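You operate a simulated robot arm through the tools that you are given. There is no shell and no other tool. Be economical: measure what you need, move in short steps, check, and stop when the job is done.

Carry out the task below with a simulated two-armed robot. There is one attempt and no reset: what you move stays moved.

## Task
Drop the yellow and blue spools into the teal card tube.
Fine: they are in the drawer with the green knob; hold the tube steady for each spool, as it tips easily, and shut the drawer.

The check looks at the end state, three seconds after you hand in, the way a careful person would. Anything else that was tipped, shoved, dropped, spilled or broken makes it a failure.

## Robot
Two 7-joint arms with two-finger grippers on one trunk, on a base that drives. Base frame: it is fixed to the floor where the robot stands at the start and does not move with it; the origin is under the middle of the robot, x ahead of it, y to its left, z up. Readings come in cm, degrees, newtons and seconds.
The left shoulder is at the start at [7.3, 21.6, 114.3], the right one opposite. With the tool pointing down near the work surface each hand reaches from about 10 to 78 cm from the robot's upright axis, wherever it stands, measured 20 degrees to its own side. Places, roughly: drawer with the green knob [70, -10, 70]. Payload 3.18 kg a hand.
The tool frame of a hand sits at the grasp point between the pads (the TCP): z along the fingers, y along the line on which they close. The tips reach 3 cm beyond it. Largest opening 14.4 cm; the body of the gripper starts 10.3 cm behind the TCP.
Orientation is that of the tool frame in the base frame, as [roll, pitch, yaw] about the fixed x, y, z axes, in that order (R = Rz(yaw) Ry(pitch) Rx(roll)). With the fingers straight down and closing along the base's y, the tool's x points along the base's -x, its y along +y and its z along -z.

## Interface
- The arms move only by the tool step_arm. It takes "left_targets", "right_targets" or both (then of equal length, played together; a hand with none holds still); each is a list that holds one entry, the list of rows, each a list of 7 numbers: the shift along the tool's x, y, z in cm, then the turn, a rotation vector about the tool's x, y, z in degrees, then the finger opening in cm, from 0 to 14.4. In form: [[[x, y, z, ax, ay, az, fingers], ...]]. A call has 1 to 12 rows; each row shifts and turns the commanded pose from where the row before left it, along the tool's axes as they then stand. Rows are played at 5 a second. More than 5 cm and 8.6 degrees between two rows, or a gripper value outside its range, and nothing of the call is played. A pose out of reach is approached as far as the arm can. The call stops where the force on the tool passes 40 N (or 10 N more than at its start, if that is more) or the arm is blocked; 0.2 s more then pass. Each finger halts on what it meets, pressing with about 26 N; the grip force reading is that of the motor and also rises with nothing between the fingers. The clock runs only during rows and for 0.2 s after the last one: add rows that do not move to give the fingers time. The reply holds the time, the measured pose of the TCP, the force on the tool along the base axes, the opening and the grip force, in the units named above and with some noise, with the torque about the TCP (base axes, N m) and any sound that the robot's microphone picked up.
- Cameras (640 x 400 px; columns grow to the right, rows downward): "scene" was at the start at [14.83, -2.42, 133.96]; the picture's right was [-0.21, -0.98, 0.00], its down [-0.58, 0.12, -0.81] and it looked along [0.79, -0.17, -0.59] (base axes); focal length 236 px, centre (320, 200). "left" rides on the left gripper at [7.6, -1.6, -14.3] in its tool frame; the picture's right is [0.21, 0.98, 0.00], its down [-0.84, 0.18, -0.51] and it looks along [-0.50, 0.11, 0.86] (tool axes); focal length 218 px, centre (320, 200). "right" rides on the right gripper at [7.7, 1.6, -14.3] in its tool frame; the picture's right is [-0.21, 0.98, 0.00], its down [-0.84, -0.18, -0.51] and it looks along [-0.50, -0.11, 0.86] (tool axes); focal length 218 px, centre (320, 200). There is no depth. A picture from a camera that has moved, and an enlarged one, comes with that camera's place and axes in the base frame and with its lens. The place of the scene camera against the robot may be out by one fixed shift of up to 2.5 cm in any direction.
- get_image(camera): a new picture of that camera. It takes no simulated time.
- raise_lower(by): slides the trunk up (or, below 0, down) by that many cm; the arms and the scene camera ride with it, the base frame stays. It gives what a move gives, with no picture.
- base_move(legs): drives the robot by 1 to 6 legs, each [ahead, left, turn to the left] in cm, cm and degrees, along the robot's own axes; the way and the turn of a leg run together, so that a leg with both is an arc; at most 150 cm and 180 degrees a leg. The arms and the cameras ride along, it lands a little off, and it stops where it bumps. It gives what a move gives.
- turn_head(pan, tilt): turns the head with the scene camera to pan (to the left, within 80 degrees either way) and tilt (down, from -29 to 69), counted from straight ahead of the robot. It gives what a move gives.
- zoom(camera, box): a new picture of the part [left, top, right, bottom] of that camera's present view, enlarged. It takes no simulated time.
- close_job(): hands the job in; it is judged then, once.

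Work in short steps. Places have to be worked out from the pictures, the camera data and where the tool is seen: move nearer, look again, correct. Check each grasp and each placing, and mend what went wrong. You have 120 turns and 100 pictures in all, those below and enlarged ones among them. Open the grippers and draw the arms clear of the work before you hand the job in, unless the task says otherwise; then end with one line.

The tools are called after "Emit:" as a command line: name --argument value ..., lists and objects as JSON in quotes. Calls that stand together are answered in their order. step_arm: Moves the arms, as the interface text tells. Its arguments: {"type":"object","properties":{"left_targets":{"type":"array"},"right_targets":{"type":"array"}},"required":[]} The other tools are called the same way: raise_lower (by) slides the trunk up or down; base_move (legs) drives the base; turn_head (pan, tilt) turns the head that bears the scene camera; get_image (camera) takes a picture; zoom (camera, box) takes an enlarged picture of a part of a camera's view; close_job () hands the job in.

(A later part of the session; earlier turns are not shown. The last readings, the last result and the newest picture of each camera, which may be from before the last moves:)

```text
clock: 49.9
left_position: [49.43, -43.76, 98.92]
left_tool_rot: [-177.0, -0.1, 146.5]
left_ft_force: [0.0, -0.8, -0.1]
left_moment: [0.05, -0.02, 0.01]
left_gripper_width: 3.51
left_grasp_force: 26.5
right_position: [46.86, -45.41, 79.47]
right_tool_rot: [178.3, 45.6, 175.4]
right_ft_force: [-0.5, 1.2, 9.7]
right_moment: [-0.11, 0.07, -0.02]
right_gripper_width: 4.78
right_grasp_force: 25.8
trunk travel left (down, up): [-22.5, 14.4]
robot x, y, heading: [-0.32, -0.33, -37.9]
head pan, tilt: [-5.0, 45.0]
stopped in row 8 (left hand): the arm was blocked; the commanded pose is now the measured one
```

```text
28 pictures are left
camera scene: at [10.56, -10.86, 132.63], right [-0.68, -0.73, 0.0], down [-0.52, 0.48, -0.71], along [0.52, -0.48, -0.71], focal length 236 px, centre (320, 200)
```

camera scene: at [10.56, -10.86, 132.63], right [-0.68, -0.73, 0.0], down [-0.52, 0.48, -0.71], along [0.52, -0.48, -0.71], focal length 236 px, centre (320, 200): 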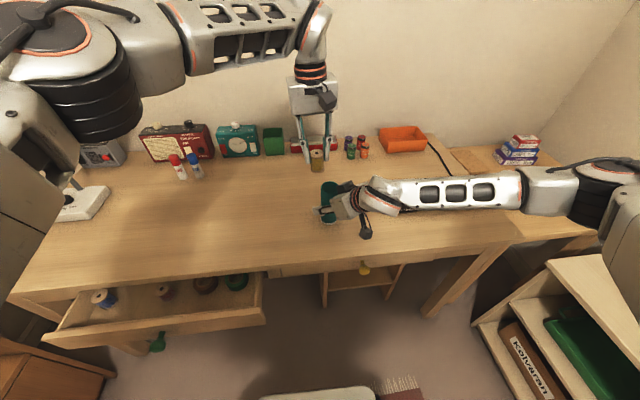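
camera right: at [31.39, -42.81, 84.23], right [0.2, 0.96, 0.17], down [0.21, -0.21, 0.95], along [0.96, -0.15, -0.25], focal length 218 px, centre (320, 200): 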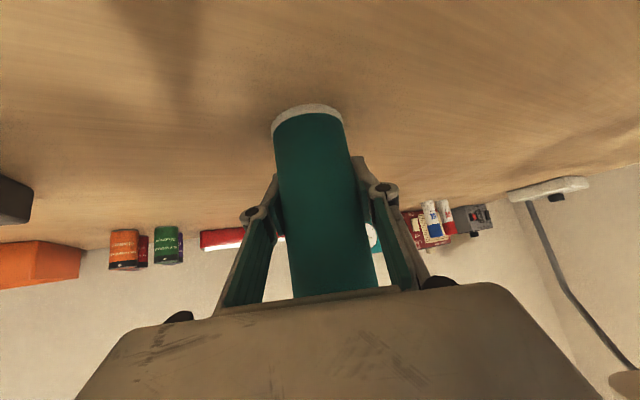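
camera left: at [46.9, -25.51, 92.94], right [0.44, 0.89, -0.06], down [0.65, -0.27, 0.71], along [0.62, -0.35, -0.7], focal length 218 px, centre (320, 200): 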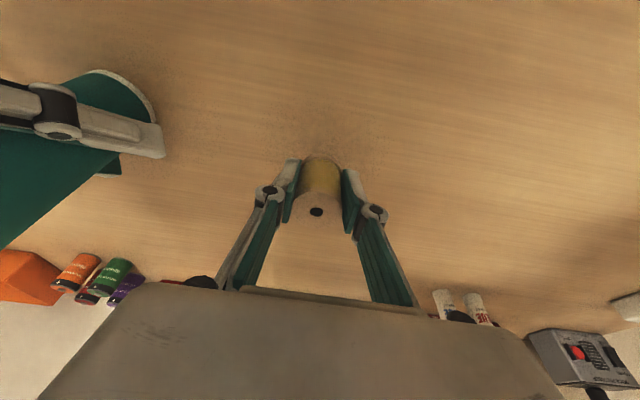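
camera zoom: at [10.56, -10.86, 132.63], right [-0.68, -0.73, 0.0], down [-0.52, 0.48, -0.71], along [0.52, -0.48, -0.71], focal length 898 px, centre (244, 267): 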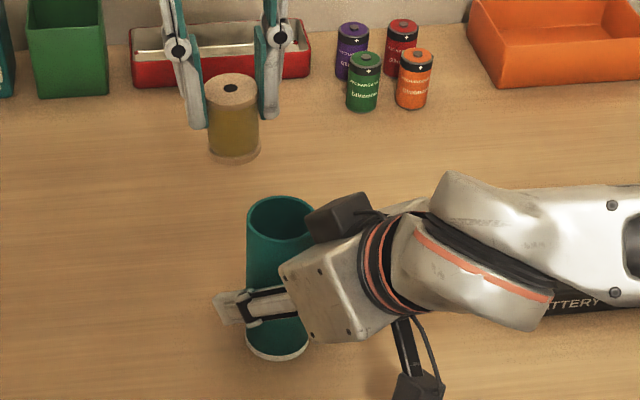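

No object seems touched, and the working tilted pose reached here before; the upright pose seems to be what gets stuck. I take the spool back to the same desk spot, straighten, and set it down.

Emit:
step_arm --left_targets '[[[0, 3, 0, 0, 0, 0, 2], [0, 0, 0, -3, 0, 4.5, 2], [0.4, 4, 0, 0, 0, 0, 2], [0.4, 4, 0, 0, 0, 0, 2], [0.26, 3, 0, 0, 0, 0, 2], [0, 0, 4.5, 0, 0, 0, 2], [0, 0, 4.5, 0, 0, 0, 2], [0, 0, 4.5, 0, 0, 0, 2]]]'

```text
clock: 51.7
left_position: [56.56, -32.01, 85.45]
left_tool_rot: [179.7, 0.2, 141.5]
left_ft_force: [-0.6, 0.4, 0.4]
left_moment: [0.04, 0.01, 0.0]
left_gripper_width: 3.52
left_grasp_force: 26.0
right_position: [46.85, -45.44, 79.51]
right_tool_rot: [178.3, 45.4, 175.4]
right_ft_force: [0.3, -2.5, 14.4]
right_moment: [-0.36, -0.04, 0.01]
right_gripper_width: 4.79
right_grasp_force: 27.0
trunk travel left (down, up): [-22.5, 14.4]
robot x, y, heading: [-0.09, -0.03, -37.9]
head pan, tilt: [-5.0, 45.0]
```

Lower the last 4.4 cm, release, rise 5 cm, tilt 15°, come back down and re-grip the top 2 cm with tilted fingers.

Emit:
step_arm --left_targets '[[[0, 0, 2.4, 0, 0, 0, 2], [0, 0, 2, 0, 0, 0, 2], [0, 0, 0, 0, 0, 0, 4.3], [0, 0, 0, 0, 0, 0, 6], [0, 0, -2.5, 0, 0, 0, 6], [0, 0, -2.5, 0, 0, 0, 6], [0, 0, 0, 0, -7.5, 0, 6], [0, 0, 0, 0, -7.5, 0, 6], [0, 0, 0, 0, 0, 0, 6]]]'

Emit:
zoom --camera "left" --box '[160, 80, 480, 280]'

```text
clock: 53.7
left_position: [56.67, -32.08, 85.99]
left_tool_rot: [179.7, 15.3, 141.5]
left_ft_force: [0.1, -0.9, -0.3]
left_moment: [0.0, -0.01, -0.03]
left_gripper_width: 6.01
left_grasp_force: 0.0
right_position: [46.75, -45.16, 79.51]
right_tool_rot: [178.3, 45.5, 175.4]
right_ft_force: [1.4, -1.1, 15.7]
right_moment: [-0.32, -0.04, 0.05]
right_gripper_width: 4.8
right_grasp_force: 26.1
trunk travel left (down, up): [-22.5, 14.4]
robot x, y, heading: [-0.25, -0.34, -37.9]
head pan, tilt: [-5.0, 45.0]
```

```text
2.00 times, centred on (320, 180) of left
camera zoom: at [46.85, -26.45, 97.72], right [0.45, 0.89, -0.05], down [0.64, -0.28, 0.71], along [0.62, -0.35, -0.7], focal length 436 px, centre (320, 240)
```

zoom: 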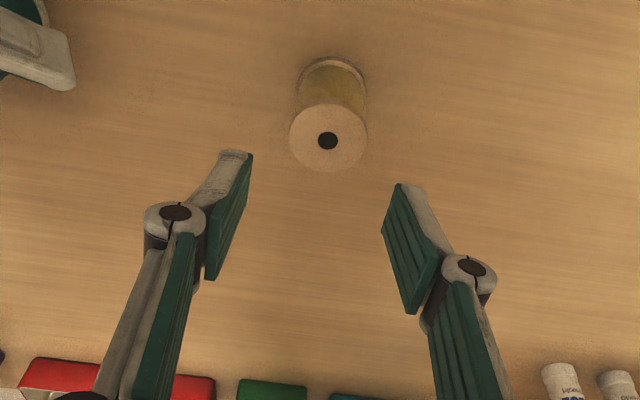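

Spool stands right under the TCP. I go down to z≈81 (0.35 cm back for the slope) and grip its top.

Emit:
step_arm --left_targets '[[[0.82, 0.08, 2.37, 0, 0, 0, 6], [0.82, 0, 2.37, 0, 0, 0, 6], [0, 0, 0, 0, 0, 0, 4.5], [0, 0, 0, 0, 0, 0, 2.5], [0, 0, 0, 0, 0, 0, 2.5], [-0.5, 0, -1.9, 0, 0, 0, 2.5]]]'

Emit:
zoom --camera "scene" --box '[210, 170, 310, 232]'

```text
clock: 55.1
left_position: [56.44, -31.74, 83.03]
left_tool_rot: [179.8, 15.2, 141.4]
left_ft_force: [0.4, 0.1, -0.9]
left_moment: [-0.01, 0.03, 0.02]
left_gripper_width: 3.52
left_grasp_force: 26.1
right_position: [46.79, -45.41, 79.59]
right_tool_rot: [178.3, 45.5, 175.3]
right_ft_force: [0.1, 0.4, 15.5]
right_moment: [-0.28, 0.01, -0.04]
right_gripper_width: 4.81
right_grasp_force: 25.8
trunk travel left (down, up): [-22.5, 14.4]
robot x, y, heading: [0.11, 0.27, -38.0]
head pan, tilt: [-5.0, 45.0]
```

```text
6.40 times, centred on (260, 201) of scene
camera zoom: at [10.48, -10.73, 132.7], right [-0.68, -0.73, 0.0], down [-0.52, 0.48, -0.71], along [0.52, -0.48, -0.71], focal length 1509 px, centre (704, 194)
```

zoom: 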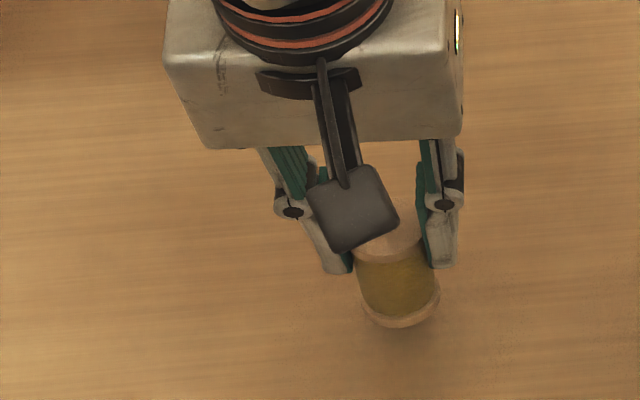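

Held cleanly. Now up 14.5 cm and across to the tube in the tilted pose.

Emit:
step_arm --left_targets '[[[-1.26, 0, -4.67, 0, 0, 0, 2.5], [-1.26, 0, -4.67, 0, 0, 0, 2.5], [-1.26, 0, -4.67, 0, 0, 0, 2.5], [0.18, -4.34, -0.05, 0, 0, 0, 2.5], [0.18, -4.34, -0.05, 0, 0, 0, 2.5], [0.18, -4.34, -0.05, 0, 0, 0, 2.5], [0.18, -4.34, -0.05, 0, 0, 0, 2.5]]]'

Emit:
zoom --camera "left" --box '[200, 60, 440, 210]'

```text
clock: 56.7
left_position: [45.11, -44.93, 97.46]
left_tool_rot: [179.7, 15.3, 141.4]
left_ft_force: [0.1, 0.5, 0.1]
left_moment: [0.02, -0.03, -0.01]
left_gripper_width: 3.48
left_grasp_force: 26.6
right_position: [46.78, -45.37, 79.45]
right_tool_rot: [178.4, 45.5, 175.4]
right_ft_force: [-2.8, 0.6, 14.4]
right_moment: [-0.22, 0.12, 0.06]
right_gripper_width: 4.81
right_grasp_force: 26.2
trunk travel left (down, up): [-22.5, 14.4]
robot x, y, heading: [-0.17, 0.16, -37.9]
head pan, tilt: [-5.0, 45.0]
```

```text
2.67 times, centred on (320, 135) of left
camera zoom: at [35.26, -39.46, 109.23], right [0.45, 0.89, -0.05], down [0.64, -0.28, 0.71], along [0.62, -0.35, -0.7], focal length 582 px, centre (320, 373)
```

zoom: 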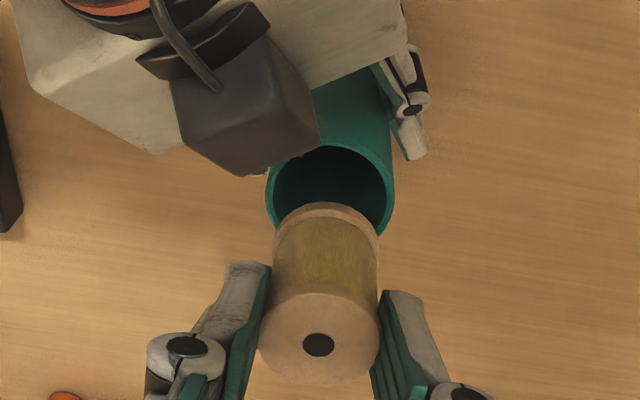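

The spool is ~0.35 cm too far forward relative to the rim and ~3.1 cm above it. I correct back and lower 3.6 cm, watching the force.

Emit:
step_arm --left_targets '[[[0.34, 0, -0.09, 0, 0, 0, 2.5], [0.5, 0, 1.9, 0, 0, 0, 2.5], [0.26, 0, 0.97, 0, 0, 0, 2.5], [0.16, 0, 0.58, 0, 0, 0, 2.5]]]'

Emit:
zoom --camera "left" --box '[200, 60, 440, 210]'

```text
clock: 57.7
left_position: [44.83, -44.68, 93.86]
left_tool_rot: [179.8, 15.3, 141.5]
left_ft_force: [-1.1, 0.2, 7.4]
left_moment: [0.09, 0.14, -0.01]
left_gripper_width: 3.51
left_grasp_force: 25.7
right_position: [46.76, -45.41, 79.54]
right_tool_rot: [178.5, 45.4, 175.4]
right_ft_force: [4.9, 0.2, 5.1]
right_moment: [-0.21, -0.2, 0.04]
right_gripper_width: 4.79
right_grasp_force: 26.2
trunk travel left (down, up): [-22.5, 14.4]
robot x, y, heading: [0.04, 0.17, -38.1]
head pan, tilt: [-5.0, 45.0]
```

```text
2.67 times, centred on (320, 135) of left
camera zoom: at [35.0, -39.14, 105.67], right [0.45, 0.89, -0.05], down [0.64, -0.28, 0.71], along [0.62, -0.35, -0.7], focal length 582 px, centre (320, 373)
```

zoom: 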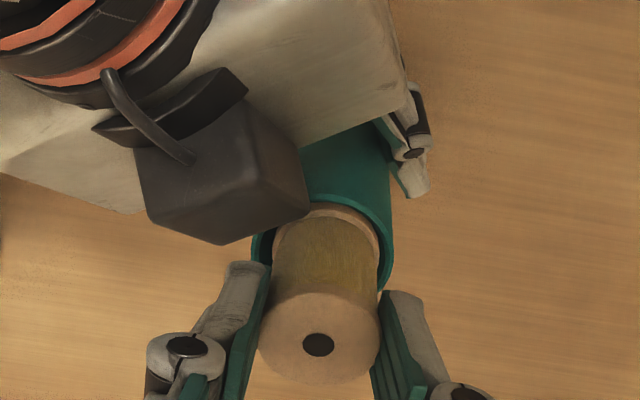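

Light contact (7 N) on the near side, per the moment. I lift 0.6 cm, move 0.35 cm forward and 0.15 cm right, and lower again.

Emit:
step_arm --left_targets '[[[-0.16, 0, -0.58, 0, 0, 0, 2.5], [-0.34, -0.15, 0.09, 0, 0, 0, 2.5], [0.16, 0, 0.58, 0, 0, 0, 2.5], [0.13, 0, 0.48, 0, 0, 0, 2.5], [0, 0, 0, 0, 0, 0, 2.5]]]'

```text
clock: 58.9
left_position: [44.93, -44.96, 92.99]
left_tool_rot: [179.4, 15.0, 141.4]
left_ft_force: [0.9, -0.2, -0.1]
left_moment: [-0.01, 0.0, 0.02]
left_gripper_width: 3.49
left_grasp_force: 25.9
right_position: [46.68, -45.41, 79.51]
right_tool_rot: [178.5, 45.5, 175.5]
right_ft_force: [-1.7, 0.8, 10.6]
right_moment: [-0.21, 0.09, -0.03]
right_gripper_width: 4.78
right_grasp_force: 25.9
trunk travel left (down, up): [-22.5, 14.4]
robot x, y, heading: [0.16, -0.04, -37.6]
head pan, tilt: [-5.0, 45.0]
```

No force now and it is 1.3 cm below the rim: it's inside. I release and rise, then check.

Emit:
step_arm --left_targets '[[[0, 0, 0, 0, 0, 0, 4.5], [0, 0, 0, 0, 0, 0, 6.5], [0, 0, 0, 0, 0, 0, 6.5], [-1, 0, -3.8, 0, 0, 0, 6.5]]]'

Emit:
zoom --camera "left" --box '[200, 60, 440, 210]'

```text
clock: 59.9
left_position: [45.18, -44.97, 97.52]
left_tool_rot: [-179.9, 15.1, 142.2]
left_ft_force: [-0.3, 0.1, 0.1]
left_moment: [-0.04, -0.07, 0.01]
left_gripper_width: 6.53
left_grasp_force: 0.2
right_position: [46.69, -45.32, 79.45]
right_tool_rot: [178.5, 45.4, 175.4]
right_ft_force: [2.0, 0.5, 5.5]
right_moment: [-0.12, -0.21, 0.04]
right_gripper_width: 4.78
right_grasp_force: 26.0
trunk travel left (down, up): [-22.5, 14.4]
robot x, y, heading: [-0.24, -0.04, -38.2]
head pan, tilt: [-5.0, 45.0]
```

```text
2.67 times, centred on (320, 135) of left
camera zoom: at [35.41, -39.41, 109.28], right [0.44, 0.9, -0.06], down [0.65, -0.27, 0.71], along [0.62, -0.35, -0.7], focal length 582 px, centre (320, 373)
```

zoom: 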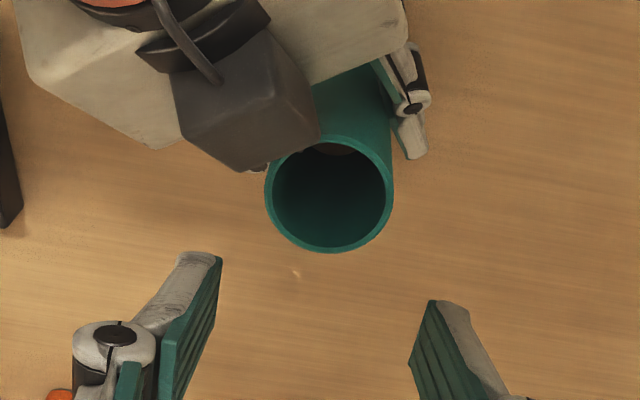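

Yellow is inside the tube (its top flange shows within). The right hand keeps holding; the left hand goes back to the drawer for blue at ≈(71.5, 15.2), top z≈69.

Emit:
step_arm --left_targets '[[[0, 4.8, 0, 0, 0, 0, 5.2], [0, 4.8, 0, 0, 0, 0, 5.2], [0, 4.8, 0, 0, 0, 0, 5.2], [0, 4.8, 0, 0, 0, 0, 5.2], [0, 4.8, 0, 0, 0, 0, 5.2], [0, 4.8, 0, 0, 0, 0, 5.2], [4.7, 0, -1.25, 0, 0, 0, 5.2], [4.7, 0, -1.25, 0, 0, 0, 5.2], [4.7, 0, -1.25, 0, 0, 0, 5.2], [4.7, 0, -1.25, 0, 0, 0, 5.2], [0, 4.8, 0, 0, 0, 0, 5.2], [0, 4.8, 0, 0, 0, 0, 5.2]]]'

```text
clock: 62.5
left_position: [53.57, -2.8, 97.24]
left_tool_rot: [179.6, 15.2, 141.3]
left_ft_force: [0.0, 0.0, -0.8]
left_moment: [0.02, 0.02, -0.01]
left_gripper_width: 5.19
left_grasp_force: 0.2
right_position: [46.72, -45.42, 79.38]
right_tool_rot: [178.5, 45.4, 175.5]
right_ft_force: [-2.6, 0.1, 8.6]
right_moment: [-0.21, 0.11, -0.12]
right_gripper_width: 4.78
right_grasp_force: 25.9
trunk travel left (down, up): [-22.5, 14.4]
robot x, y, heading: [-0.17, -0.1, -38.0]
head pan, tilt: [-5.0, 45.0]
```

Continue: across to l=55 and down to z≈80, adding 8° tilt, then look.

Emit:
step_arm --left_targets '[[[0, 5, 0, 0, 0, 0, 5.2], [0, 5, 0, 0, 0, 0, 5.2], [0, 5, 0, 0, 0, 0, 5.2], [0, 5, 0, 0, 0, 0, 5.2], [0, 5, 0, 0, 0, 0, 5.2], [1.55, 0, 4.03, 0, 0, 0, 5.2], [1.55, 0, 4.03, 0, 0, 0, 5.2], [1.55, 0, 4.03, 0, 0, 0, 5.2], [1.55, 0, 4.03, 0, 0, 0, 5.2], [0, 0, 0, 0, -8, 0, 5.2]]]'

Emit:
zoom --camera "left" --box '[160, 80, 480, 280]'

```text
clock: 64.7
left_position: [64.08, 13.01, 80.32]
left_tool_rot: [179.7, 23.2, 141.4]
left_ft_force: [0.8, 0.0, 0.5]
left_moment: [0.02, -0.04, 0.03]
left_gripper_width: 5.19
left_grasp_force: 0.0
left hand out of reach, approached as far as the arm can: row 3, 4, 5
right_position: [46.7, -45.56, 79.54]
right_tool_rot: [178.3, 45.4, 175.4]
right_ft_force: [0.7, -0.4, 7.7]
right_moment: [-0.2, 0.05, -0.01]
right_gripper_width: 4.77
right_grasp_force: 25.8
trunk travel left (down, up): [-22.5, 14.4]
robot x, y, heading: [-0.27, -0.32, -37.8]
head pan, tilt: [-5.0, 45.0]
```

```text
2.00 times, centred on (320, 180) of left
camera zoom: at [53.1, 19.56, 90.36], right [0.46, 0.89, -0.08], down [0.56, -0.22, 0.8], along [0.69, -0.41, -0.6], focal length 436 px, centre (320, 240)
```

zoom: 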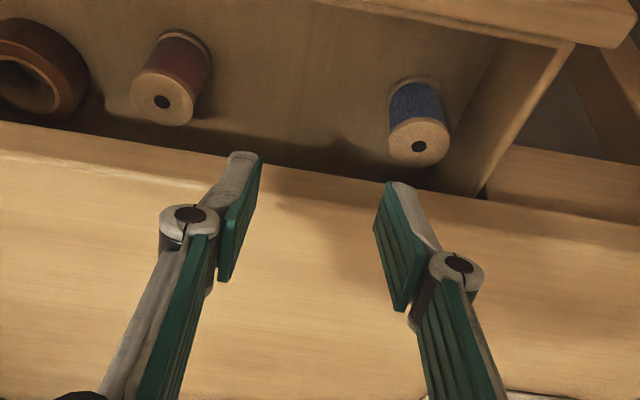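

Blue is at ≈(71.2, 15.2); the hand stopped 6 cm short sideways. I shift and descend half way, checking pose.

Emit:
step_arm --left_targets '[[[0, 3, 0, 0, 0, 0, 5.2], [0, 2.9, 0, 0, 0, 0, 5.2], [0.9, 0, 2.9, 0, 0, 0, 5.2]]]'

Emit:
zoom --camera "left" --box '[160, 80, 480, 280]'

```text
clock: 65.5
left_position: [68.08, 17.54, 77.39]
left_tool_rot: [179.6, 23.3, 141.4]
left_ft_force: [0.4, 0.9, -1.1]
left_moment: [0.01, -0.02, 0.0]
left_gripper_width: 5.19
left_grasp_force: 0.1
right_position: [46.82, -45.41, 79.46]
right_tool_rot: [178.4, 45.5, 175.4]
right_ft_force: [-0.2, -0.3, 6.2]
right_moment: [-0.17, 0.04, -0.06]
right_gripper_width: 4.8
right_grasp_force: 26.5
trunk travel left (down, up): [-22.5, 14.4]
robot x, y, heading: [-0.02, -0.04, -38.0]
head pan, tilt: [-5.0, 45.0]
```

```text
2.00 times, centred on (320, 180) of left
camera zoom: at [57.07, 24.0, 87.37], right [0.46, 0.89, -0.08], down [0.56, -0.22, 0.8], along [0.69, -0.41, -0.6], focal length 436 px, centre (320, 240)
```

zoom: 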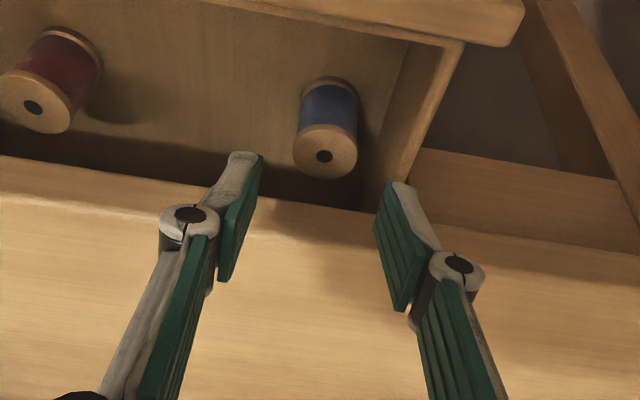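

Centred on blue; the drawer wall is close, so I narrow to 4.8 cm, shift 0.2 cm right, descend 8 cm along the fingers and close.

Emit:
step_arm --left_targets '[[[0.05, -0.2, 3, 0, 0, 0, 4.8], [0.05, 0, 3, 0, 0, 0, 4.8], [0, 0, 2.05, 0, 0, 0, 4.8], [0, 0, 0, 0, 0, 0, 4.0], [0, 0, 0, 0, 0, 0, 2.5], [0, 0, 0, 0, 0, 0, 2.5]]]'

Emit:
zoom --camera "left" --box '[200, 60, 440, 210]'

```text
clock: 66.9
left_position: [70.19, 15.45, 69.87]
left_tool_rot: [179.7, 23.2, 141.4]
left_ft_force: [0.1, 0.4, 0.7]
left_moment: [-0.03, -0.01, 0.04]
left_gripper_width: 3.56
left_grasp_force: 26.3
right_position: [46.74, -45.34, 79.61]
right_tool_rot: [178.4, 45.4, 175.4]
right_ft_force: [-1.0, 0.0, 5.8]
right_moment: [-0.14, 0.06, -0.02]
right_gripper_width: 4.79
right_grasp_force: 26.0
trunk travel left (down, up): [-22.5, 14.4]
robot x, y, heading: [-0.05, -0.43, -37.7]
head pan, tilt: [-5.0, 45.0]
```

```text
2.67 times, centred on (320, 135) of left
camera zoom: at [59.29, 21.9, 79.99], right [0.46, 0.89, -0.08], down [0.56, -0.22, 0.8], along [0.69, -0.41, -0.6], focal length 582 px, centre (320, 373)
```

zoom: 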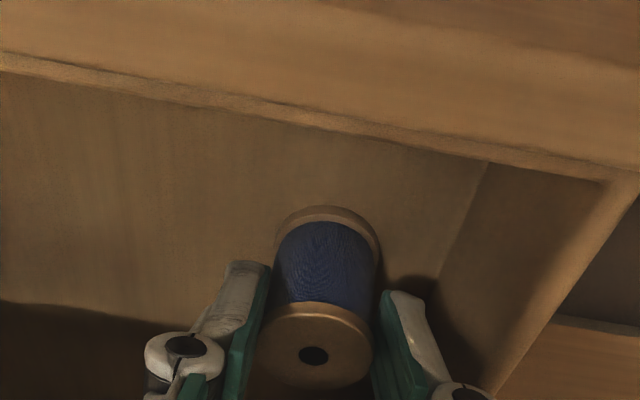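

Blue gripped (3.56 cm). I raise slightly, draw it from under the edge, lift to z≈83 and move right, then check.

Emit:
step_arm --left_targets '[[[-0.3, 0, -0.74, 0, 0, 0, 2.5], [1.6, 0, -0.69, 0, 0, 0, 2.5], [1.6, 0, -0.69, 0, 0, 0, 2.5], [-1.58, 0, -3.68, 0, 0, 0, 2.5], [-1.58, 0, -3.68, 0, 0, 0, 2.5], [-1.58, 0, -3.68, 0, 0, 0, 2.5], [0, -4.5, 0, 0, 0, 0, 2.5], [0, -4.5, 0, 0, 0, 0, 2.5], [0, -4.5, 0, 0, 0, 0, 2.5], [0, -4.5, 0, 0, 0, 0, 2.5]]]'

```text
clock: 69.1
left_position: [56.34, 3.44, 82.58]
left_tool_rot: [179.5, 23.1, 141.5]
left_ft_force: [-0.4, 0.2, -0.2]
left_moment: [0.03, -0.02, 0.01]
left_gripper_width: 3.54
left_grasp_force: 25.5
right_position: [46.8, -45.42, 79.53]
right_tool_rot: [178.2, 45.5, 175.4]
right_ft_force: [0.9, -1.1, 3.9]
right_moment: [-0.15, 0.03, 0.07]
right_gripper_width: 4.81
right_grasp_force: 26.7
trunk travel left (down, up): [-22.5, 14.4]
robot x, y, heading: [-0.31, -0.11, -37.9]
head pan, tilt: [-5.0, 45.0]
```

Still held. Now up 15, forward ~21 and start across.

Emit:
step_arm --left_targets '[[[-1.48, 0, -3.45, 0, 0, 0, 2.5], [-1.48, 0, -3.45, 0, 0, 0, 2.5], [-1.48, 0, -3.45, 0, 0, 0, 2.5], [-1.48, 0, -3.45, 0, 0, 0, 2.5], [-3.8, 0, 1.63, 0, 0, 0, 2.5], [-3.8, 0, 1.63, 0, 0, 0, 2.5], [-3.8, 0, 1.63, 0, 0, 0, 2.5], [-3.8, 0, 1.63, 0, 0, 0, 2.5], [-3.8, 0, 1.63, 0, 0, 0, 2.5], [0, -4.6, 0, 0, 0, 0, 2.5], [0, -4.6, 0, 0, 0, 0, 2.5], [0, -4.6, 0, 0, 0, 0, 2.5]]]'

```text
clock: 71.7
left_position: [64.84, -20.86, 97.47]
left_tool_rot: [179.6, 23.3, 141.5]
left_ft_force: [0.5, 0.7, -0.1]
left_moment: [0.02, 0.0, -0.04]
left_gripper_width: 3.55
left_grasp_force: 26.4
left hand out of reach, approached as far as the arm can: row 1, 2
right_position: [46.78, -45.37, 79.41]
right_tool_rot: [178.3, 45.4, 175.4]
right_ft_force: [-1.1, -1.1, 2.7]
right_moment: [-0.14, 0.06, 0.02]
right_gripper_width: 4.79
right_grasp_force: 26.0
trunk travel left (down, up): [-22.5, 14.4]
robot x, y, heading: [-0.33, -0.01, -37.9]
head pan, tilt: [-5.0, 45.0]
```

Now the remaining 31 cm across to the tube.

Emit:
step_arm --left_targets '[[[0.14, -4.45, -0.06, 0, 0, 0, 2.5], [0.14, -4.45, -0.06, 0, 0, 0, 2.5], [0.14, -4.45, -0.06, 0, 0, 0, 2.5], [0.14, -4.45, -0.06, 0, 0, 0, 2.5], [0.14, -4.45, -0.06, 0, 0, 0, 2.5], [0.14, -4.45, -0.06, 0, 0, 0, 2.5], [0.14, -4.45, -0.06, 0, 0, 0, 2.5]]]'

Emit:
zoom --camera "left" --box '[200, 60, 440, 210]'

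Emit:
zoom --camera "scene" --box '[280, 130, 400, 235]'

```text
clock: 73.3
left_position: [58.15, -25.54, 97.78]
left_tool_rot: [179.7, 23.2, 141.4]
left_ft_force: [0.1, -0.2, -0.8]
left_moment: [-0.01, 0.01, -0.05]
left_gripper_width: 3.58
left_grasp_force: 25.8
left hand out of reach, approached as far as the arm can: row 2, 3, 4, 5, 6, 7
right_position: [46.78, -45.38, 79.47]
right_tool_rot: [178.4, 45.3, 175.3]
right_ft_force: [-0.5, 0.8, 3.7]
right_moment: [-0.14, 0.02, -0.01]
right_gripper_width: 4.81
right_grasp_force: 26.3
trunk travel left (down, up): [-22.5, 14.4]
robot x, y, heading: [-0.01, 0.01, -37.6]
head pan, tilt: [-5.0, 45.0]
```

```text
2.67 times, centred on (320, 135) of left
camera zoom: at [47.2, -19.09, 107.87], right [0.46, 0.89, -0.08], down [0.56, -0.22, 0.8], along [0.69, -0.41, -0.6], focal length 582 px, centre (320, 373)
```

zoom: 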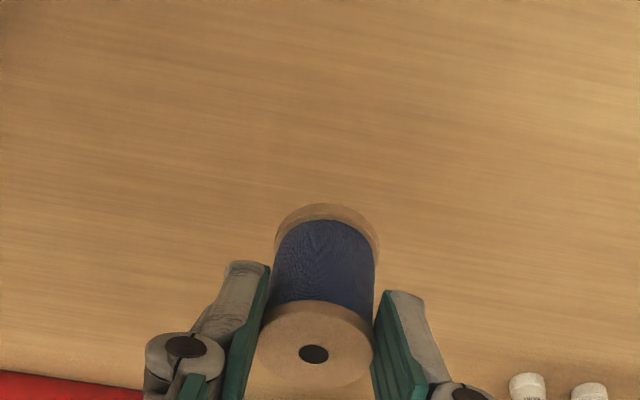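

```text
3.81 times, centred on (340, 182) of scene
camera zoom: at [10.55, -10.8, 132.68], right [-0.68, -0.73, 0.0], down [-0.52, 0.48, -0.71], along [0.52, -0.48, -0.71], focal length 898 px, centre (244, 267)
```

zoom: 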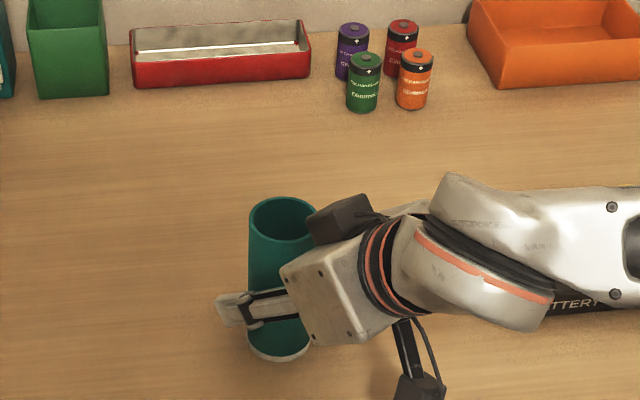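

The arm can't get over there with the 23° tilt. I set blue down on the clear desk here and re-grip with the 15° tilt that worked.

Emit:
step_arm --left_targets '[[[1.6, 0, 3.74, 0, 0, 0, 2.5], [1.6, 0, 3.74, 0, 0, 0, 2.5], [1.6, 0, 3.74, 0, 0, 0, 2.5], [1.4, 0, 3.27, 0, 0, 0, 2.5], [0.12, 0, 0.28, 0, 0, 0, 2.5], [0.12, 0, 0.28, 0, 0, 0, 2.5]]]'

```text
clock: 74.7
left_position: [59.08, -21.49, 83.04]
left_tool_rot: [179.8, 23.2, 141.3]
left_ft_force: [0.0, -0.5, -1.0]
left_moment: [0.02, 0.01, 0.02]
left_gripper_width: 3.58
left_grasp_force: 25.8
left hand out of reach, approached as far as the arm can: row 1, 2, 3, 4
right_position: [46.79, -45.38, 79.42]
right_tool_rot: [178.3, 45.5, 175.4]
right_ft_force: [-0.6, -1.1, 3.9]
right_moment: [-0.13, 0.01, -0.04]
right_gripper_width: 4.78
right_grasp_force: 26.2
trunk travel left (down, up): [-22.5, 14.4]
robot x, y, heading: [0.01, -0.05, -38.0]
head pan, tilt: [-5.0, 45.0]
```

It drifted a bit left but is fine at z 83. I lower the last ~2 cm gently.

Emit:
step_arm --left_targets '[[[0.6, 0, 1.4, 0, 0, 0, 2.5], [0.16, 0, 0.37, 0, 0, 0, 2.5], [0.12, 0, 0.28, 0, 0, 0, 2.5]]]'

Emit:
zoom --camera "left" --box '[200, 60, 440, 210]'

```text
clock: 75.5
left_position: [59.53, -20.64, 81.34]
left_tool_rot: [179.8, 23.2, 141.4]
left_ft_force: [0.3, -0.3, 0.1]
left_moment: [0.02, 0.0, -0.02]
left_gripper_width: 3.55
left_grasp_force: 26.3
left hand out of reach, approached as far as the arm can: row 1, 3
right_position: [46.78, -45.32, 79.54]
right_tool_rot: [178.4, 45.3, 175.4]
right_ft_force: [-0.1, -0.6, 4.2]
right_moment: [-0.12, -0.01, 0.0]
right_gripper_width: 4.75
right_grasp_force: 26.0
trunk travel left (down, up): [-22.5, 14.4]
robot x, y, heading: [-0.06, -0.24, -37.6]
head pan, tilt: [-5.0, 45.0]
```

```text
2.67 times, centred on (320, 135) of left
camera zoom: at [48.48, -14.1, 91.44], right [0.46, 0.89, -0.08], down [0.56, -0.22, 0.8], along [0.69, -0.41, -0.6], focal length 582 px, centre (320, 373)
```

zoom: 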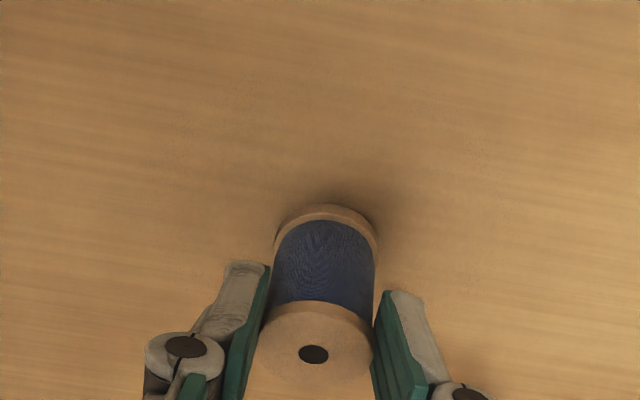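

Shadow shows it's just above the desk. I step 3 cm left away from the joint limit and lower in 0.3 cm steps.

Emit:
step_arm --left_targets '[[[0, 3, 0, 0, 0, 0, 2.5], [0.12, 0, 0.28, 0, 0, 0, 2.5], [0.12, 0, 0.28, 0, 0, 0, 2.5], [0, 0, 0, 0, 0, 0, 2.5]]]'

```text
clock: 76.5
left_position: [61.34, -18.31, 81.15]
left_tool_rot: [179.6, 23.5, 141.4]
left_ft_force: [0.2, 5.4, 23.0]
left_moment: [-0.07, -0.22, 0.04]
left_gripper_width: 3.58
left_grasp_force: 26.1
right_position: [46.69, -45.4, 79.59]
right_tool_rot: [178.4, 45.5, 175.4]
right_ft_force: [0.3, 0.1, -0.1]
right_moment: [0.0, -0.04, -0.01]
right_gripper_width: 4.78
right_grasp_force: 25.7
trunk travel left (down, up): [-22.5, 14.4]
robot x, y, heading: [-0.45, 0.2, -37.8]
head pan, tilt: [-5.0, 45.0]
```

It stands on the desk (23 N). I release, rise 5 cm, reduce tilt to 15°, and look.

Emit:
step_arm --left_targets '[[[-0.05, 0, -0.12, 0, 0, 0, 4.2], [0, 0, 0, 0, 0, 0, 6], [0, 0, 0, 0, 0, 0, 6], [-0.98, 0, -2.3, 0, 0, 0, 6], [-0.98, 0, -2.3, 0, 0, 0, 6], [0, 0, 0, 0, 8.2, 0, 6]]]'

Emit:
zoom --camera "left" --box '[160, 80, 480, 280]'

```text
clock: 77.9
left_position: [61.39, -18.28, 85.95]
left_tool_rot: [179.7, 15.0, 141.4]
left_ft_force: [1.1, 0.1, -0.1]
left_moment: [0.01, 0.01, -0.03]
left_gripper_width: 6.02
left_grasp_force: 0.0
right_position: [46.84, -45.4, 79.52]
right_tool_rot: [178.5, 45.3, 175.3]
right_ft_force: [1.2, -0.4, 1.4]
right_moment: [-0.11, -0.06, 0.01]
right_gripper_width: 4.76
right_grasp_force: 26.2
trunk travel left (down, up): [-22.5, 14.4]
robot x, y, heading: [0.01, 0.17, -37.7]
head pan, tilt: [-5.0, 45.0]
```

```text
2.00 times, centred on (320, 180) of left
camera zoom: at [51.62, -12.77, 97.62], right [0.45, 0.89, -0.05], down [0.65, -0.29, 0.71], along [0.62, -0.35, -0.7], focal length 436 px, centre (320, 240)
```

zoom: 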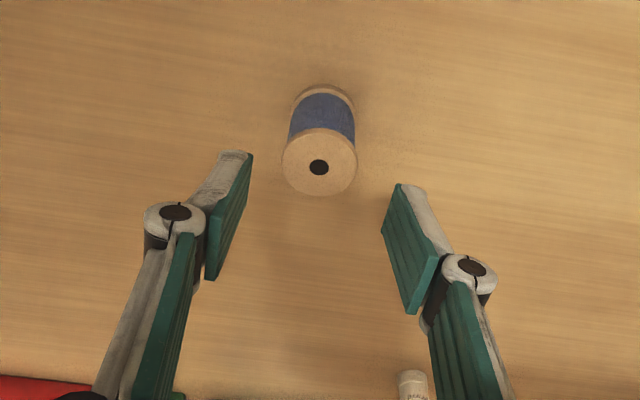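

Blue stands upright, 1.5 cm further ahead relative to the hand than yellow was. I apply the corresponding move, grip the top and lift.

Emit:
step_arm --left_targets '[[[-0.9, -0.34, 1.2, 0, 0, 0, 6], [0.53, 0, 1.96, 0, 0, 0, 6], [0.53, 0, 1.96, 0, 0, 0, 6], [0, 0, 0, 0, 0, 0, 4.5], [0, 0, 0, 0, 0, 0, 2.5], [0, 0, 0, 0, 0, 0, 2.5], [-0.5, 0, -1.9, 0, 0, 0, 2.5]]]'

Emit:
zoom --camera "left" --box '[200, 60, 440, 210]'

```text
clock: 79.5
left_position: [62.0, -19.32, 82.91]
left_tool_rot: [179.6, 14.9, 141.5]
left_ft_force: [-0.2, -1.0, 0.2]
left_moment: [0.02, -0.02, 0.01]
left_gripper_width: 3.56
left_grasp_force: 26.1
right_position: [46.64, -45.4, 79.41]
right_tool_rot: [178.5, 45.5, 175.5]
right_ft_force: [-2.9, -0.5, 3.8]
right_moment: [-0.11, 0.06, -0.04]
right_gripper_width: 4.78
right_grasp_force: 26.1
trunk travel left (down, up): [-22.5, 14.4]
robot x, y, heading: [-0.05, 0.08, -37.8]
head pan, tilt: [-5.0, 45.0]
```

```text
2.67 times, centred on (320, 135) of left
camera zoom: at [52.29, -13.73, 94.67], right [0.45, 0.89, -0.05], down [0.64, -0.29, 0.71], along [0.62, -0.35, -0.7], focal length 582 px, centre (320, 373)
```

zoom: 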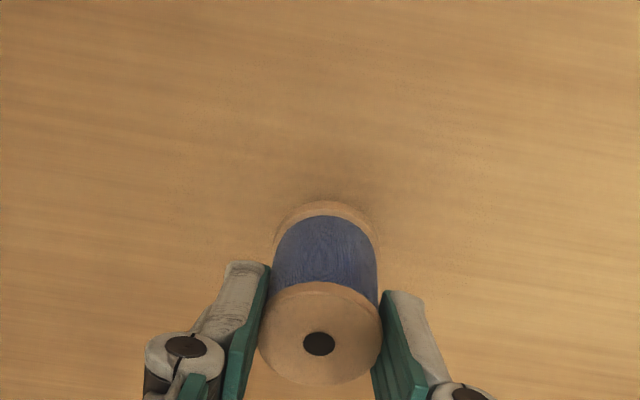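

Grip identical to yellow's (hole at the same pixel), so the same insertion pose applies. Up and across to above the tube.

Emit:
step_arm --left_targets '[[[-1.25, 0, -4.7, 0, 0, 0, 2.5], [-1.25, 0, -4.7, 0, 0, 0, 2.5], [-1.25, 0, -4.7, 0, 0, 0, 2.5], [-0.36, -4.39, 0.1, 0, 0, 0, 2.5], [-0.36, -4.39, 0.1, 0, 0, 0, 2.5], [-0.36, -4.39, 0.1, 0, 0, 0, 2.5], [-0.36, -4.39, 0.1, 0, 0, 0, 2.5], [-0.36, -4.39, 0.1, 0, 0, 0, 2.5]]]'

```text
clock: 81.3
left_position: [59.0, -23.86, 97.4]
left_tool_rot: [179.7, 15.0, 141.4]
left_ft_force: [-0.5, 0.6, -0.6]
left_moment: [0.01, 0.0, 0.03]
left_gripper_width: 3.54
left_grasp_force: 25.7
left hand out of reach, approached as far as the arm can: row 5, 6, 7, 8
right_position: [46.72, -45.35, 79.36]
right_tool_rot: [178.4, 45.5, 175.5]
right_ft_force: [-1.4, 2.0, 3.4]
right_moment: [-0.03, 0.07, -0.03]
right_gripper_width: 4.81
right_grasp_force: 25.8
trunk travel left (down, up): [-22.5, 14.4]
robot x, y, heading: [-0.18, -0.11, -38.0]
head pan, tilt: [-5.0, 45.0]
```

Stuck again at the same sideways limit, evidently a joint limit from the arm's elbow posture. Since the spool is round I test turning the hand 16° clockwise about the vertical and moving on.

Emit:
step_arm --left_targets '[[[0, 0, 0, 2.1, 0, 7.7, 2.5], [0, 0, 0, 2.1, 0, 7.7, 2.5], [0, -4, 0, 0, 0, 0, 2.5], [0, -4, 0, 0, 0, 0, 2.5]]]'

```text
clock: 82.3
left_position: [54.75, -25.03, 97.98]
left_tool_rot: [179.8, 14.9, 125.4]
left_ft_force: [0.1, -0.4, 0.0]
left_moment: [-0.01, 0.01, -0.03]
left_gripper_width: 3.55
left_grasp_force: 26.3
left hand out of reach, approached as far as the arm can: row 3, 4
right_position: [46.85, -45.39, 79.4]
right_tool_rot: [178.3, 45.4, 175.4]
right_ft_force: [-2.5, 0.3, 4.8]
right_moment: [-0.08, 0.08, -0.07]
right_gripper_width: 4.75
right_grasp_force: 25.9
trunk travel left (down, up): [-22.5, 14.4]
robot x, y, heading: [-0.07, 0.56, -38.2]
head pan, tilt: [-5.0, 45.0]
```

Clockwise doesn't free it. I try the other way: 32° counter-clockwise (to yaw ≈157), then move right.

Emit:
step_arm --left_targets '[[[0, 0, 0, -2.1, 0, -7.7, 2.5], [0, 0, 0, -2.1, 0, -7.7, 2.5], [0, 0, 0, -2.1, 0, -7.7, 2.5], [0, 0, 0, -2.1, 0, -7.7, 2.5], [0, -4, 0, 0, 0, 0, 2.5], [0, -4, 0, 0, 0, 0, 2.5]]]'

```text
clock: 83.7
left_position: [53.52, -21.04, 98.76]
left_tool_rot: [179.5, 15.0, 157.6]
left_ft_force: [0.0, -0.3, 0.4]
left_moment: [0.01, -0.03, 0.0]
left_gripper_width: 3.57
left_grasp_force: 25.9
left hand out of reach, approached as far as the arm can: row 1, 2, 3, 4, 5, 6
right_position: [46.79, -45.4, 79.41]
right_tool_rot: [178.4, 45.4, 175.4]
right_ft_force: [-0.8, -0.2, 2.4]
right_moment: [-0.12, 0.05, -0.03]
right_gripper_width: 4.78
right_grasp_force: 26.1
trunk travel left (down, up): [-22.5, 14.4]
robot x, y, heading: [-0.12, -0.06, -37.8]
head pan, tilt: [-5.0, 45.0]
```

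Counter-clockwise is worse, so clockwise is the freeing direction. I turn it 64° clockwise from here and then try advancing.

Emit:
step_arm --left_targets '[[[0, 0, 0, 2.1, 0, 7.7, 2.5], [0, 0, 0, 2.1, 0, 7.7, 2.5], [0, 0, 0, 2.1, 0, 7.7, 2.5], [0, 0, 0, 2.1, 0, 7.7, 2.5], [0, 0, 0, 2.1, 0, 7.7, 2.5], [0, 0, 0, 2.1, 0, 7.7, 2.5], [0, 0, 0, 2.1, 0, 7.7, 2.5], [0, 0, 0, 2.1, 0, 7.7, 2.5], [-3, 0, 0.8, 0, 0, 0, 2.5], [-3, 0, 0.8, 0, 0, 0, 2.5]]]'

```text
clock: 85.9
left_position: [54.37, -25.8, 98.29]
left_tool_rot: [180.0, 15.0, 105.8]
left_ft_force: [0.2, -0.2, -1.0]
left_moment: [0.01, 0.01, -0.02]
left_gripper_width: 3.53
left_grasp_force: 26.3
left hand out of reach, approached as far as the arm can: row 7, 8, 10
right_position: [46.79, -45.37, 79.54]
right_tool_rot: [178.4, 45.4, 175.3]
right_ft_force: [0.6, -0.4, 0.2]
right_moment: [-0.05, -0.03, 0.04]
right_gripper_width: 4.77
right_grasp_force: 26.5
trunk travel left (down, up): [-22.5, 14.4]
robot x, y, heading: [0.08, -0.17, -38.1]
head pan, tilt: [-5.0, 45.0]
```

Limits on both sides now, so the elbow posture itself is off. Let me see the arm's posture.

Emit:
get_image --camera "scene"

```text
14 pictures are left
camera scene: at [10.56, -10.8, 132.67], right [-0.68, -0.73, 0.0], down [-0.52, 0.48, -0.71], along [0.52, -0.48, -0.71], focal length 236 px, centre (320, 200)
```

scene: 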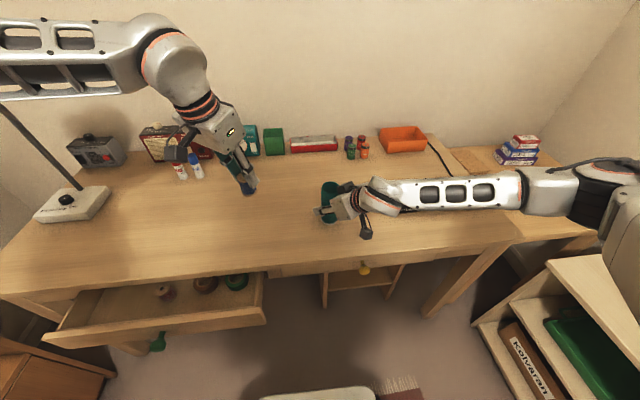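

The elbow has swung far out left. I try re-posturing: raise the hand, turn back to yaw 142 and draw it closer to the body, like its starting pose.

Emit:
step_arm --left_targets '[[[-1.2, 0, -4.5, 0, 0, 0, 2.5], [-1.2, 0, -4.5, 0, 0, 0, 2.5], [-1.2, 0, -4.5, 0, 0, 0, 2.5], [3, 0, -0.8, -1.9, 0, -7, 2.5], [3, 0, -0.8, -1.9, 0, -7, 2.5], [3, 0, -0.8, -1.9, 0, -7, 2.5], [3, 0, -0.8, -1.9, 0, -7, 2.5], [3, 0, -0.8, -1.9, 0, -7, 2.5], [0, -4, 0, 0, 0, 0, 2.5], [0, -4, 0, 0, 0, 0, 2.5]]]'

```text
clock: 88.1
left_position: [39.17, -14.42, 109.22]
left_tool_rot: [179.9, 15.0, 142.1]
left_ft_force: [-0.6, 0.1, 0.1]
left_moment: [0.03, 0.0, -0.02]
left_gripper_width: 3.55
left_grasp_force: 26.0
left hand out of reach, approached as far as the arm can: row 1, 2, 3, 10
right_position: [46.91, -45.51, 79.49]
right_tool_rot: [178.5, 45.4, 175.5]
right_ft_force: [1.1, -0.7, 1.5]
right_moment: [-0.12, -0.02, 0.05]
right_gripper_width: 4.8
right_grasp_force: 26.4
trunk travel left (down, up): [-22.5, 14.4]
robot x, y, heading: [0.2, -0.22, -38.0]
head pan, tilt: [-5.0, 45.0]
```

Near the start pose but still limited sideways. One more try: stretch the arm far forward (elbow straightens) then move right.

Emit:
step_arm --left_targets '[[[0, 4, 0, 0, 0, 0, 2.5], [-4.7, 0, 1.2, 0, 0, 0, 2.5], [-4.7, 0, 1.2, 0, 0, 0, 2.5], [-4.7, 0, 1.2, 0, 0, 0, 2.5], [-4.7, 0, 1.2, 0, 0, 0, 2.5], [-4.7, 0, 1.2, 0, 0, 0, 2.5], [-4.7, 0, 1.2, 0, 0, 0, 2.5], [-4.7, 0, 1.2, 0, 0, 0, 2.5], [0, -4.5, 0, 0, 0, 0, 2.5], [0, -4.5, 0, 0, 0, 0, 2.5], [0, -4.5, 0, 0, 0, 0, 2.5], [0, -4.5, 0, 0, 0, 0, 2.5]]]'

```text
clock: 90.7
left_position: [60.19, -23.2, 108.78]
left_tool_rot: [179.7, 15.0, 141.8]
left_ft_force: [-0.6, 0.0, -0.4]
left_moment: [0.01, 0.01, -0.02]
left_gripper_width: 3.57
left_grasp_force: 26.3
left hand out of reach, approached as far as the arm can: row 5, 6, 7, 8, 9, 10, 11, 12
right_position: [46.72, -45.39, 79.53]
right_tool_rot: [178.4, 45.4, 175.4]
right_ft_force: [-1.5, 0.4, 2.1]
right_moment: [-0.09, 0.08, -0.01]
right_gripper_width: 4.79
right_grasp_force: 25.7
trunk travel left (down, up): [-22.5, 14.4]
robot x, y, heading: [-0.18, 0.31, -37.8]
head pan, tilt: [-5.0, 45.0]
```

The arm posture won't free up. Better: release the tube (stable with a spool inside), drive the base right so the tube is in the left hand's easy zone, and re-hold it. First release and retract the right hand.

Emit:
step_arm --right_targets '[[[0, 0, 0, 0, 0, 0, 5.2], [0, 0, 0, 0, 0, 0, 6], [0, 0, 0, 0, 0, 0, 8], [0, 0, 0, 0, 0, 0, 9], [0, 0, -4, 0, 0, 0, 9], [0, 0, -4, 0, 0, 0, 9], [0, 0, -4, 0, 0, 0, 9], [0, 0, -4, 0, 0, 0, 9]]]'

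Emit:
zoom --camera "scene" --box '[240, 140, 480, 290]'

```text
clock: 92.5
left_position: [60.33, -23.19, 108.86]
left_tool_rot: [179.8, 15.0, 141.8]
left_ft_force: [0.0, 1.4, -1.1]
left_moment: [0.01, -0.02, 0.02]
left_gripper_width: 3.56
left_grasp_force: 25.6
right_position: [35.3, -44.92, 90.83]
right_tool_rot: [178.4, 45.4, 175.4]
right_ft_force: [-0.3, -0.3, 0.8]
right_moment: [-0.02, 0.0, 0.01]
right_gripper_width: 9.01
right_grasp_force: 0.1
trunk travel left (down, up): [-22.5, 14.4]
robot x, y, heading: [-0.22, 0.1, -37.7]
head pan, tilt: [-5.0, 45.0]
```

```text
2.67 times, centred on (360, 215) of scene
camera zoom: at [10.5, -10.81, 132.69], right [-0.68, -0.73, 0.0], down [-0.52, 0.48, -0.71], along [0.52, -0.48, -0.71], focal length 629 px, centre (213, 160)
```

zoom: 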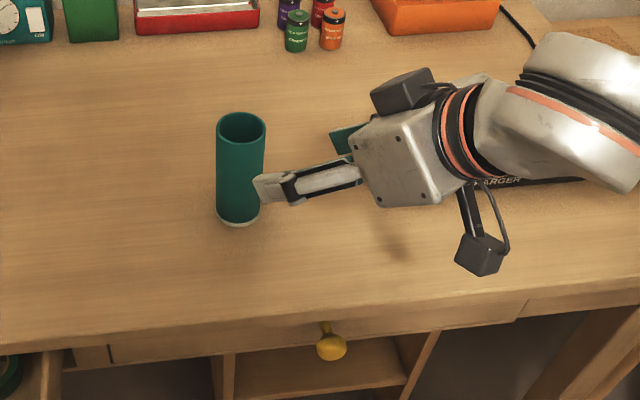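

Tube stands upright. Now drive 26 cm right and 4 cm ahead.

Emit:
base_move --legs '[[0, -26, 0], [4, 0, 0]]'

Emit:
turn_head --pan 10 --tilt 45

Emit:
get_image --camera "scene"

```text
clock: 95.8
left_position: [47.61, -46.03, 108.64]
left_tool_rot: [179.7, 15.0, 141.8]
left_ft_force: [0.4, -0.1, -1.6]
left_moment: [0.03, 0.04, 0.02]
left_gripper_width: 3.56
left_grasp_force: 26.2
right_position: [22.6, -67.75, 90.54]
right_tool_rot: [178.3, 45.2, 175.3]
right_ft_force: [0.5, 0.5, -0.4]
right_moment: [0.03, 0.02, -0.02]
right_gripper_width: 8.99
right_grasp_force: 0.0
trunk travel left (down, up): [-22.5, 14.4]
robot x, y, heading: [-13.29, -22.75, -37.9]
head pan, tilt: [-5.0, 45.0]
```

```text
clock: 96.6
left_position: [47.41, -45.87, 108.68]
left_tool_rot: [179.7, 14.9, 141.9]
left_ft_force: [0.2, 0.0, 0.0]
left_moment: [0.02, -0.02, -0.01]
left_gripper_width: 3.56
left_grasp_force: 26.3
right_position: [22.61, -67.67, 90.56]
right_tool_rot: [178.4, 45.4, 175.3]
right_ft_force: [0.5, 0.6, 0.9]
right_moment: [0.0, 0.0, 0.01]
right_gripper_width: 8.98
right_grasp_force: 0.0
trunk travel left (down, up): [-22.5, 14.4]
robot x, y, heading: [-13.0, -22.78, -37.7]
head pan, tilt: [10.0, 45.0]
```

```text
12 pictures are left
camera scene: at [-0.95, -31.86, 132.67], right [-0.47, -0.88, 0.0], down [-0.62, 0.33, -0.71], along [0.62, -0.33, -0.71], focal length 236 px, centre (320, 200)
```

scene: 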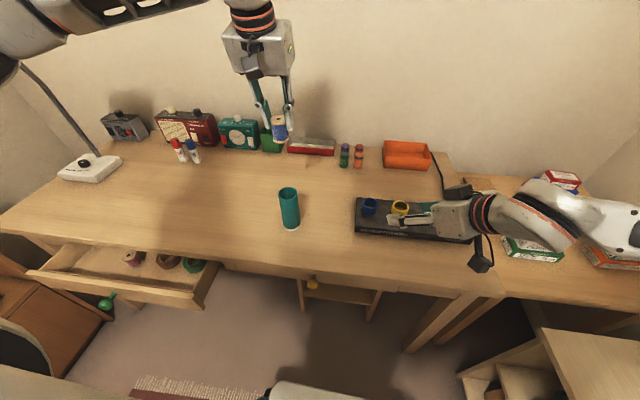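

The left hand is already almost over the tube. Now bring the right hand back to 12 cm short of the tube.

Emit:
step_arm --right_targets '[[[-1.28, 3.9, 2.07, 0, 0, 0, 9], [-1.28, 3.9, 2.07, 0, 0, 0, 9], [-1.28, 3.9, 2.07, 0, 0, 0, 9], [-1.28, 3.9, 2.07, 0, 0, 0, 9], [-1.28, 3.9, 2.07, 0, 0, 0, 9], [-1.28, 3.9, 2.07, 0, 0, 0, 9]]]'

```text
clock: 98.0
left_position: [47.61, -45.75, 108.62]
left_tool_rot: [179.8, 14.9, 141.8]
left_ft_force: [-0.5, 0.2, -0.2]
left_moment: [-0.02, 0.0, -0.01]
left_gripper_width: 3.55
left_grasp_force: 25.9
right_position: [38.25, -44.92, 87.86]
right_tool_rot: [178.6, 45.4, 175.4]
right_ft_force: [0.9, -0.3, -0.4]
right_moment: [-0.04, 0.02, -0.02]
right_gripper_width: 9.0
right_grasp_force: 0.0
trunk travel left (down, up): [-22.5, 14.4]
robot x, y, heading: [-12.62, -22.43, -38.1]
head pan, tilt: [10.0, 45.0]
```

Exactly there. I look with the right camera before advancing.

Emit:
get_image --camera "right"

```text
11 pictures are left
camera right: at [22.85, -42.46, 92.52], right [0.21, 0.96, 0.17], down [0.22, -0.21, 0.95], along [0.95, -0.16, -0.25], focal length 218 px, centre (320, 200)
```

right: 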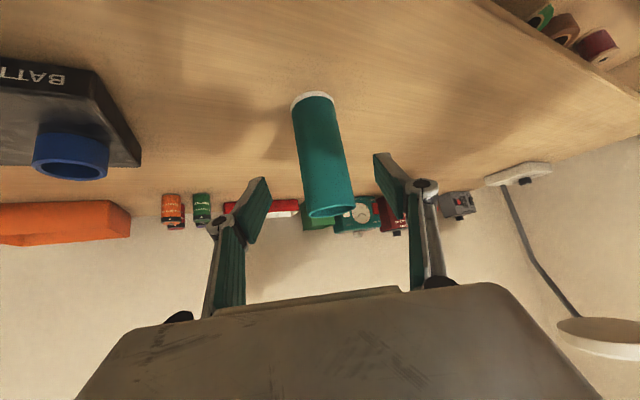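

Tube still at (45.1, -45.1). I advance 11.9 cm to the earlier grasp pose and close gently in steps.

Emit:
step_arm --right_targets '[[[0, -0.3, 4, 0, 0, 0, 9], [0, 0, 4, 0, 0, 0, 9], [0, 0, 3.9, 0, 0, 0, 9], [0, 0, 0, 0, 0, 0, 7], [0, 0, 0, 0, 0, 0, 6], [0, 0, 0, 0, 0, 0, 5.4], [0, 0, 0, 0, 0, 0, 5], [0, 0, 0, 0, 0, 0, 4.7], [0, 0, 0, 0, 0, 0, 4], [0, 0, 0, 0, 0, 0, 4]]]'

```text
clock: 100.2
left_position: [47.57, -45.93, 108.76]
left_tool_rot: [179.7, 15.0, 141.8]
left_ft_force: [0.2, -0.7, -0.2]
left_moment: [0.01, 0.01, -0.01]
left_gripper_width: 3.56
left_grasp_force: 26.0
right_position: [46.84, -45.82, 79.63]
right_tool_rot: [178.4, 45.4, 175.3]
right_ft_force: [-1.6, 0.3, 0.4]
right_moment: [-0.07, 0.02, 0.0]
right_gripper_width: 4.79
right_grasp_force: 25.9
trunk travel left (down, up): [-22.5, 14.4]
robot x, y, heading: [-12.78, -22.78, -37.8]
head pan, tilt: [10.0, 45.0]
```

Tube is held (4.79 cm). I bring the left hand back 2.4, right 1.2 and down to z≈98, then compare spool and rim.

Emit:
step_arm --left_targets '[[[1.72, -0.39, 3.27, 0, 0, 0, 2.5], [1.72, -0.39, 3.27, 0, 0, 0, 2.5], [1.72, -0.4, 3.27, 0, 0, 0, 2.5]]]'

Emit:
zoom --camera "left" --box '[200, 60, 440, 210]'

```text
clock: 101.0
left_position: [44.97, -45.39, 98.1]
left_tool_rot: [179.9, 15.0, 141.8]
left_ft_force: [-0.5, 0.8, -0.2]
left_moment: [-0.01, -0.04, -0.01]
left_gripper_width: 3.56
left_grasp_force: 26.3
right_position: [46.83, -45.73, 79.68]
right_tool_rot: [178.4, 45.5, 175.3]
right_ft_force: [-0.1, -0.5, 0.2]
right_moment: [-0.08, -0.06, 0.05]
right_gripper_width: 4.78
right_grasp_force: 25.6
trunk travel left (down, up): [-22.5, 14.4]
robot x, y, heading: [-12.99, -22.98, -37.8]
head pan, tilt: [10.0, 45.0]
```

```text
2.67 times, centred on (320, 135) of left
camera zoom: at [35.17, -39.86, 109.71], right [0.44, 0.89, -0.05], down [0.65, -0.28, 0.71], along [0.62, -0.35, -0.7], focal length 582 px, centre (320, 373)
```

zoom: 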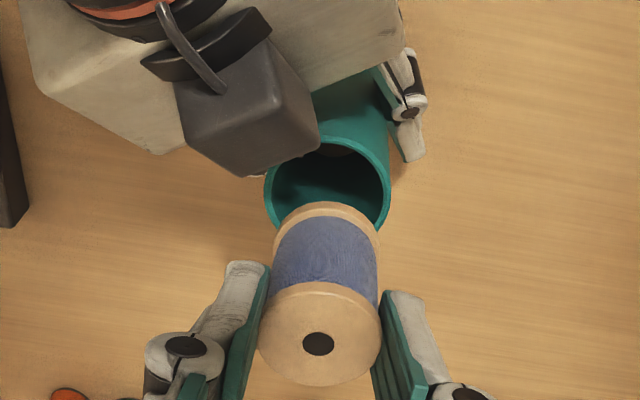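

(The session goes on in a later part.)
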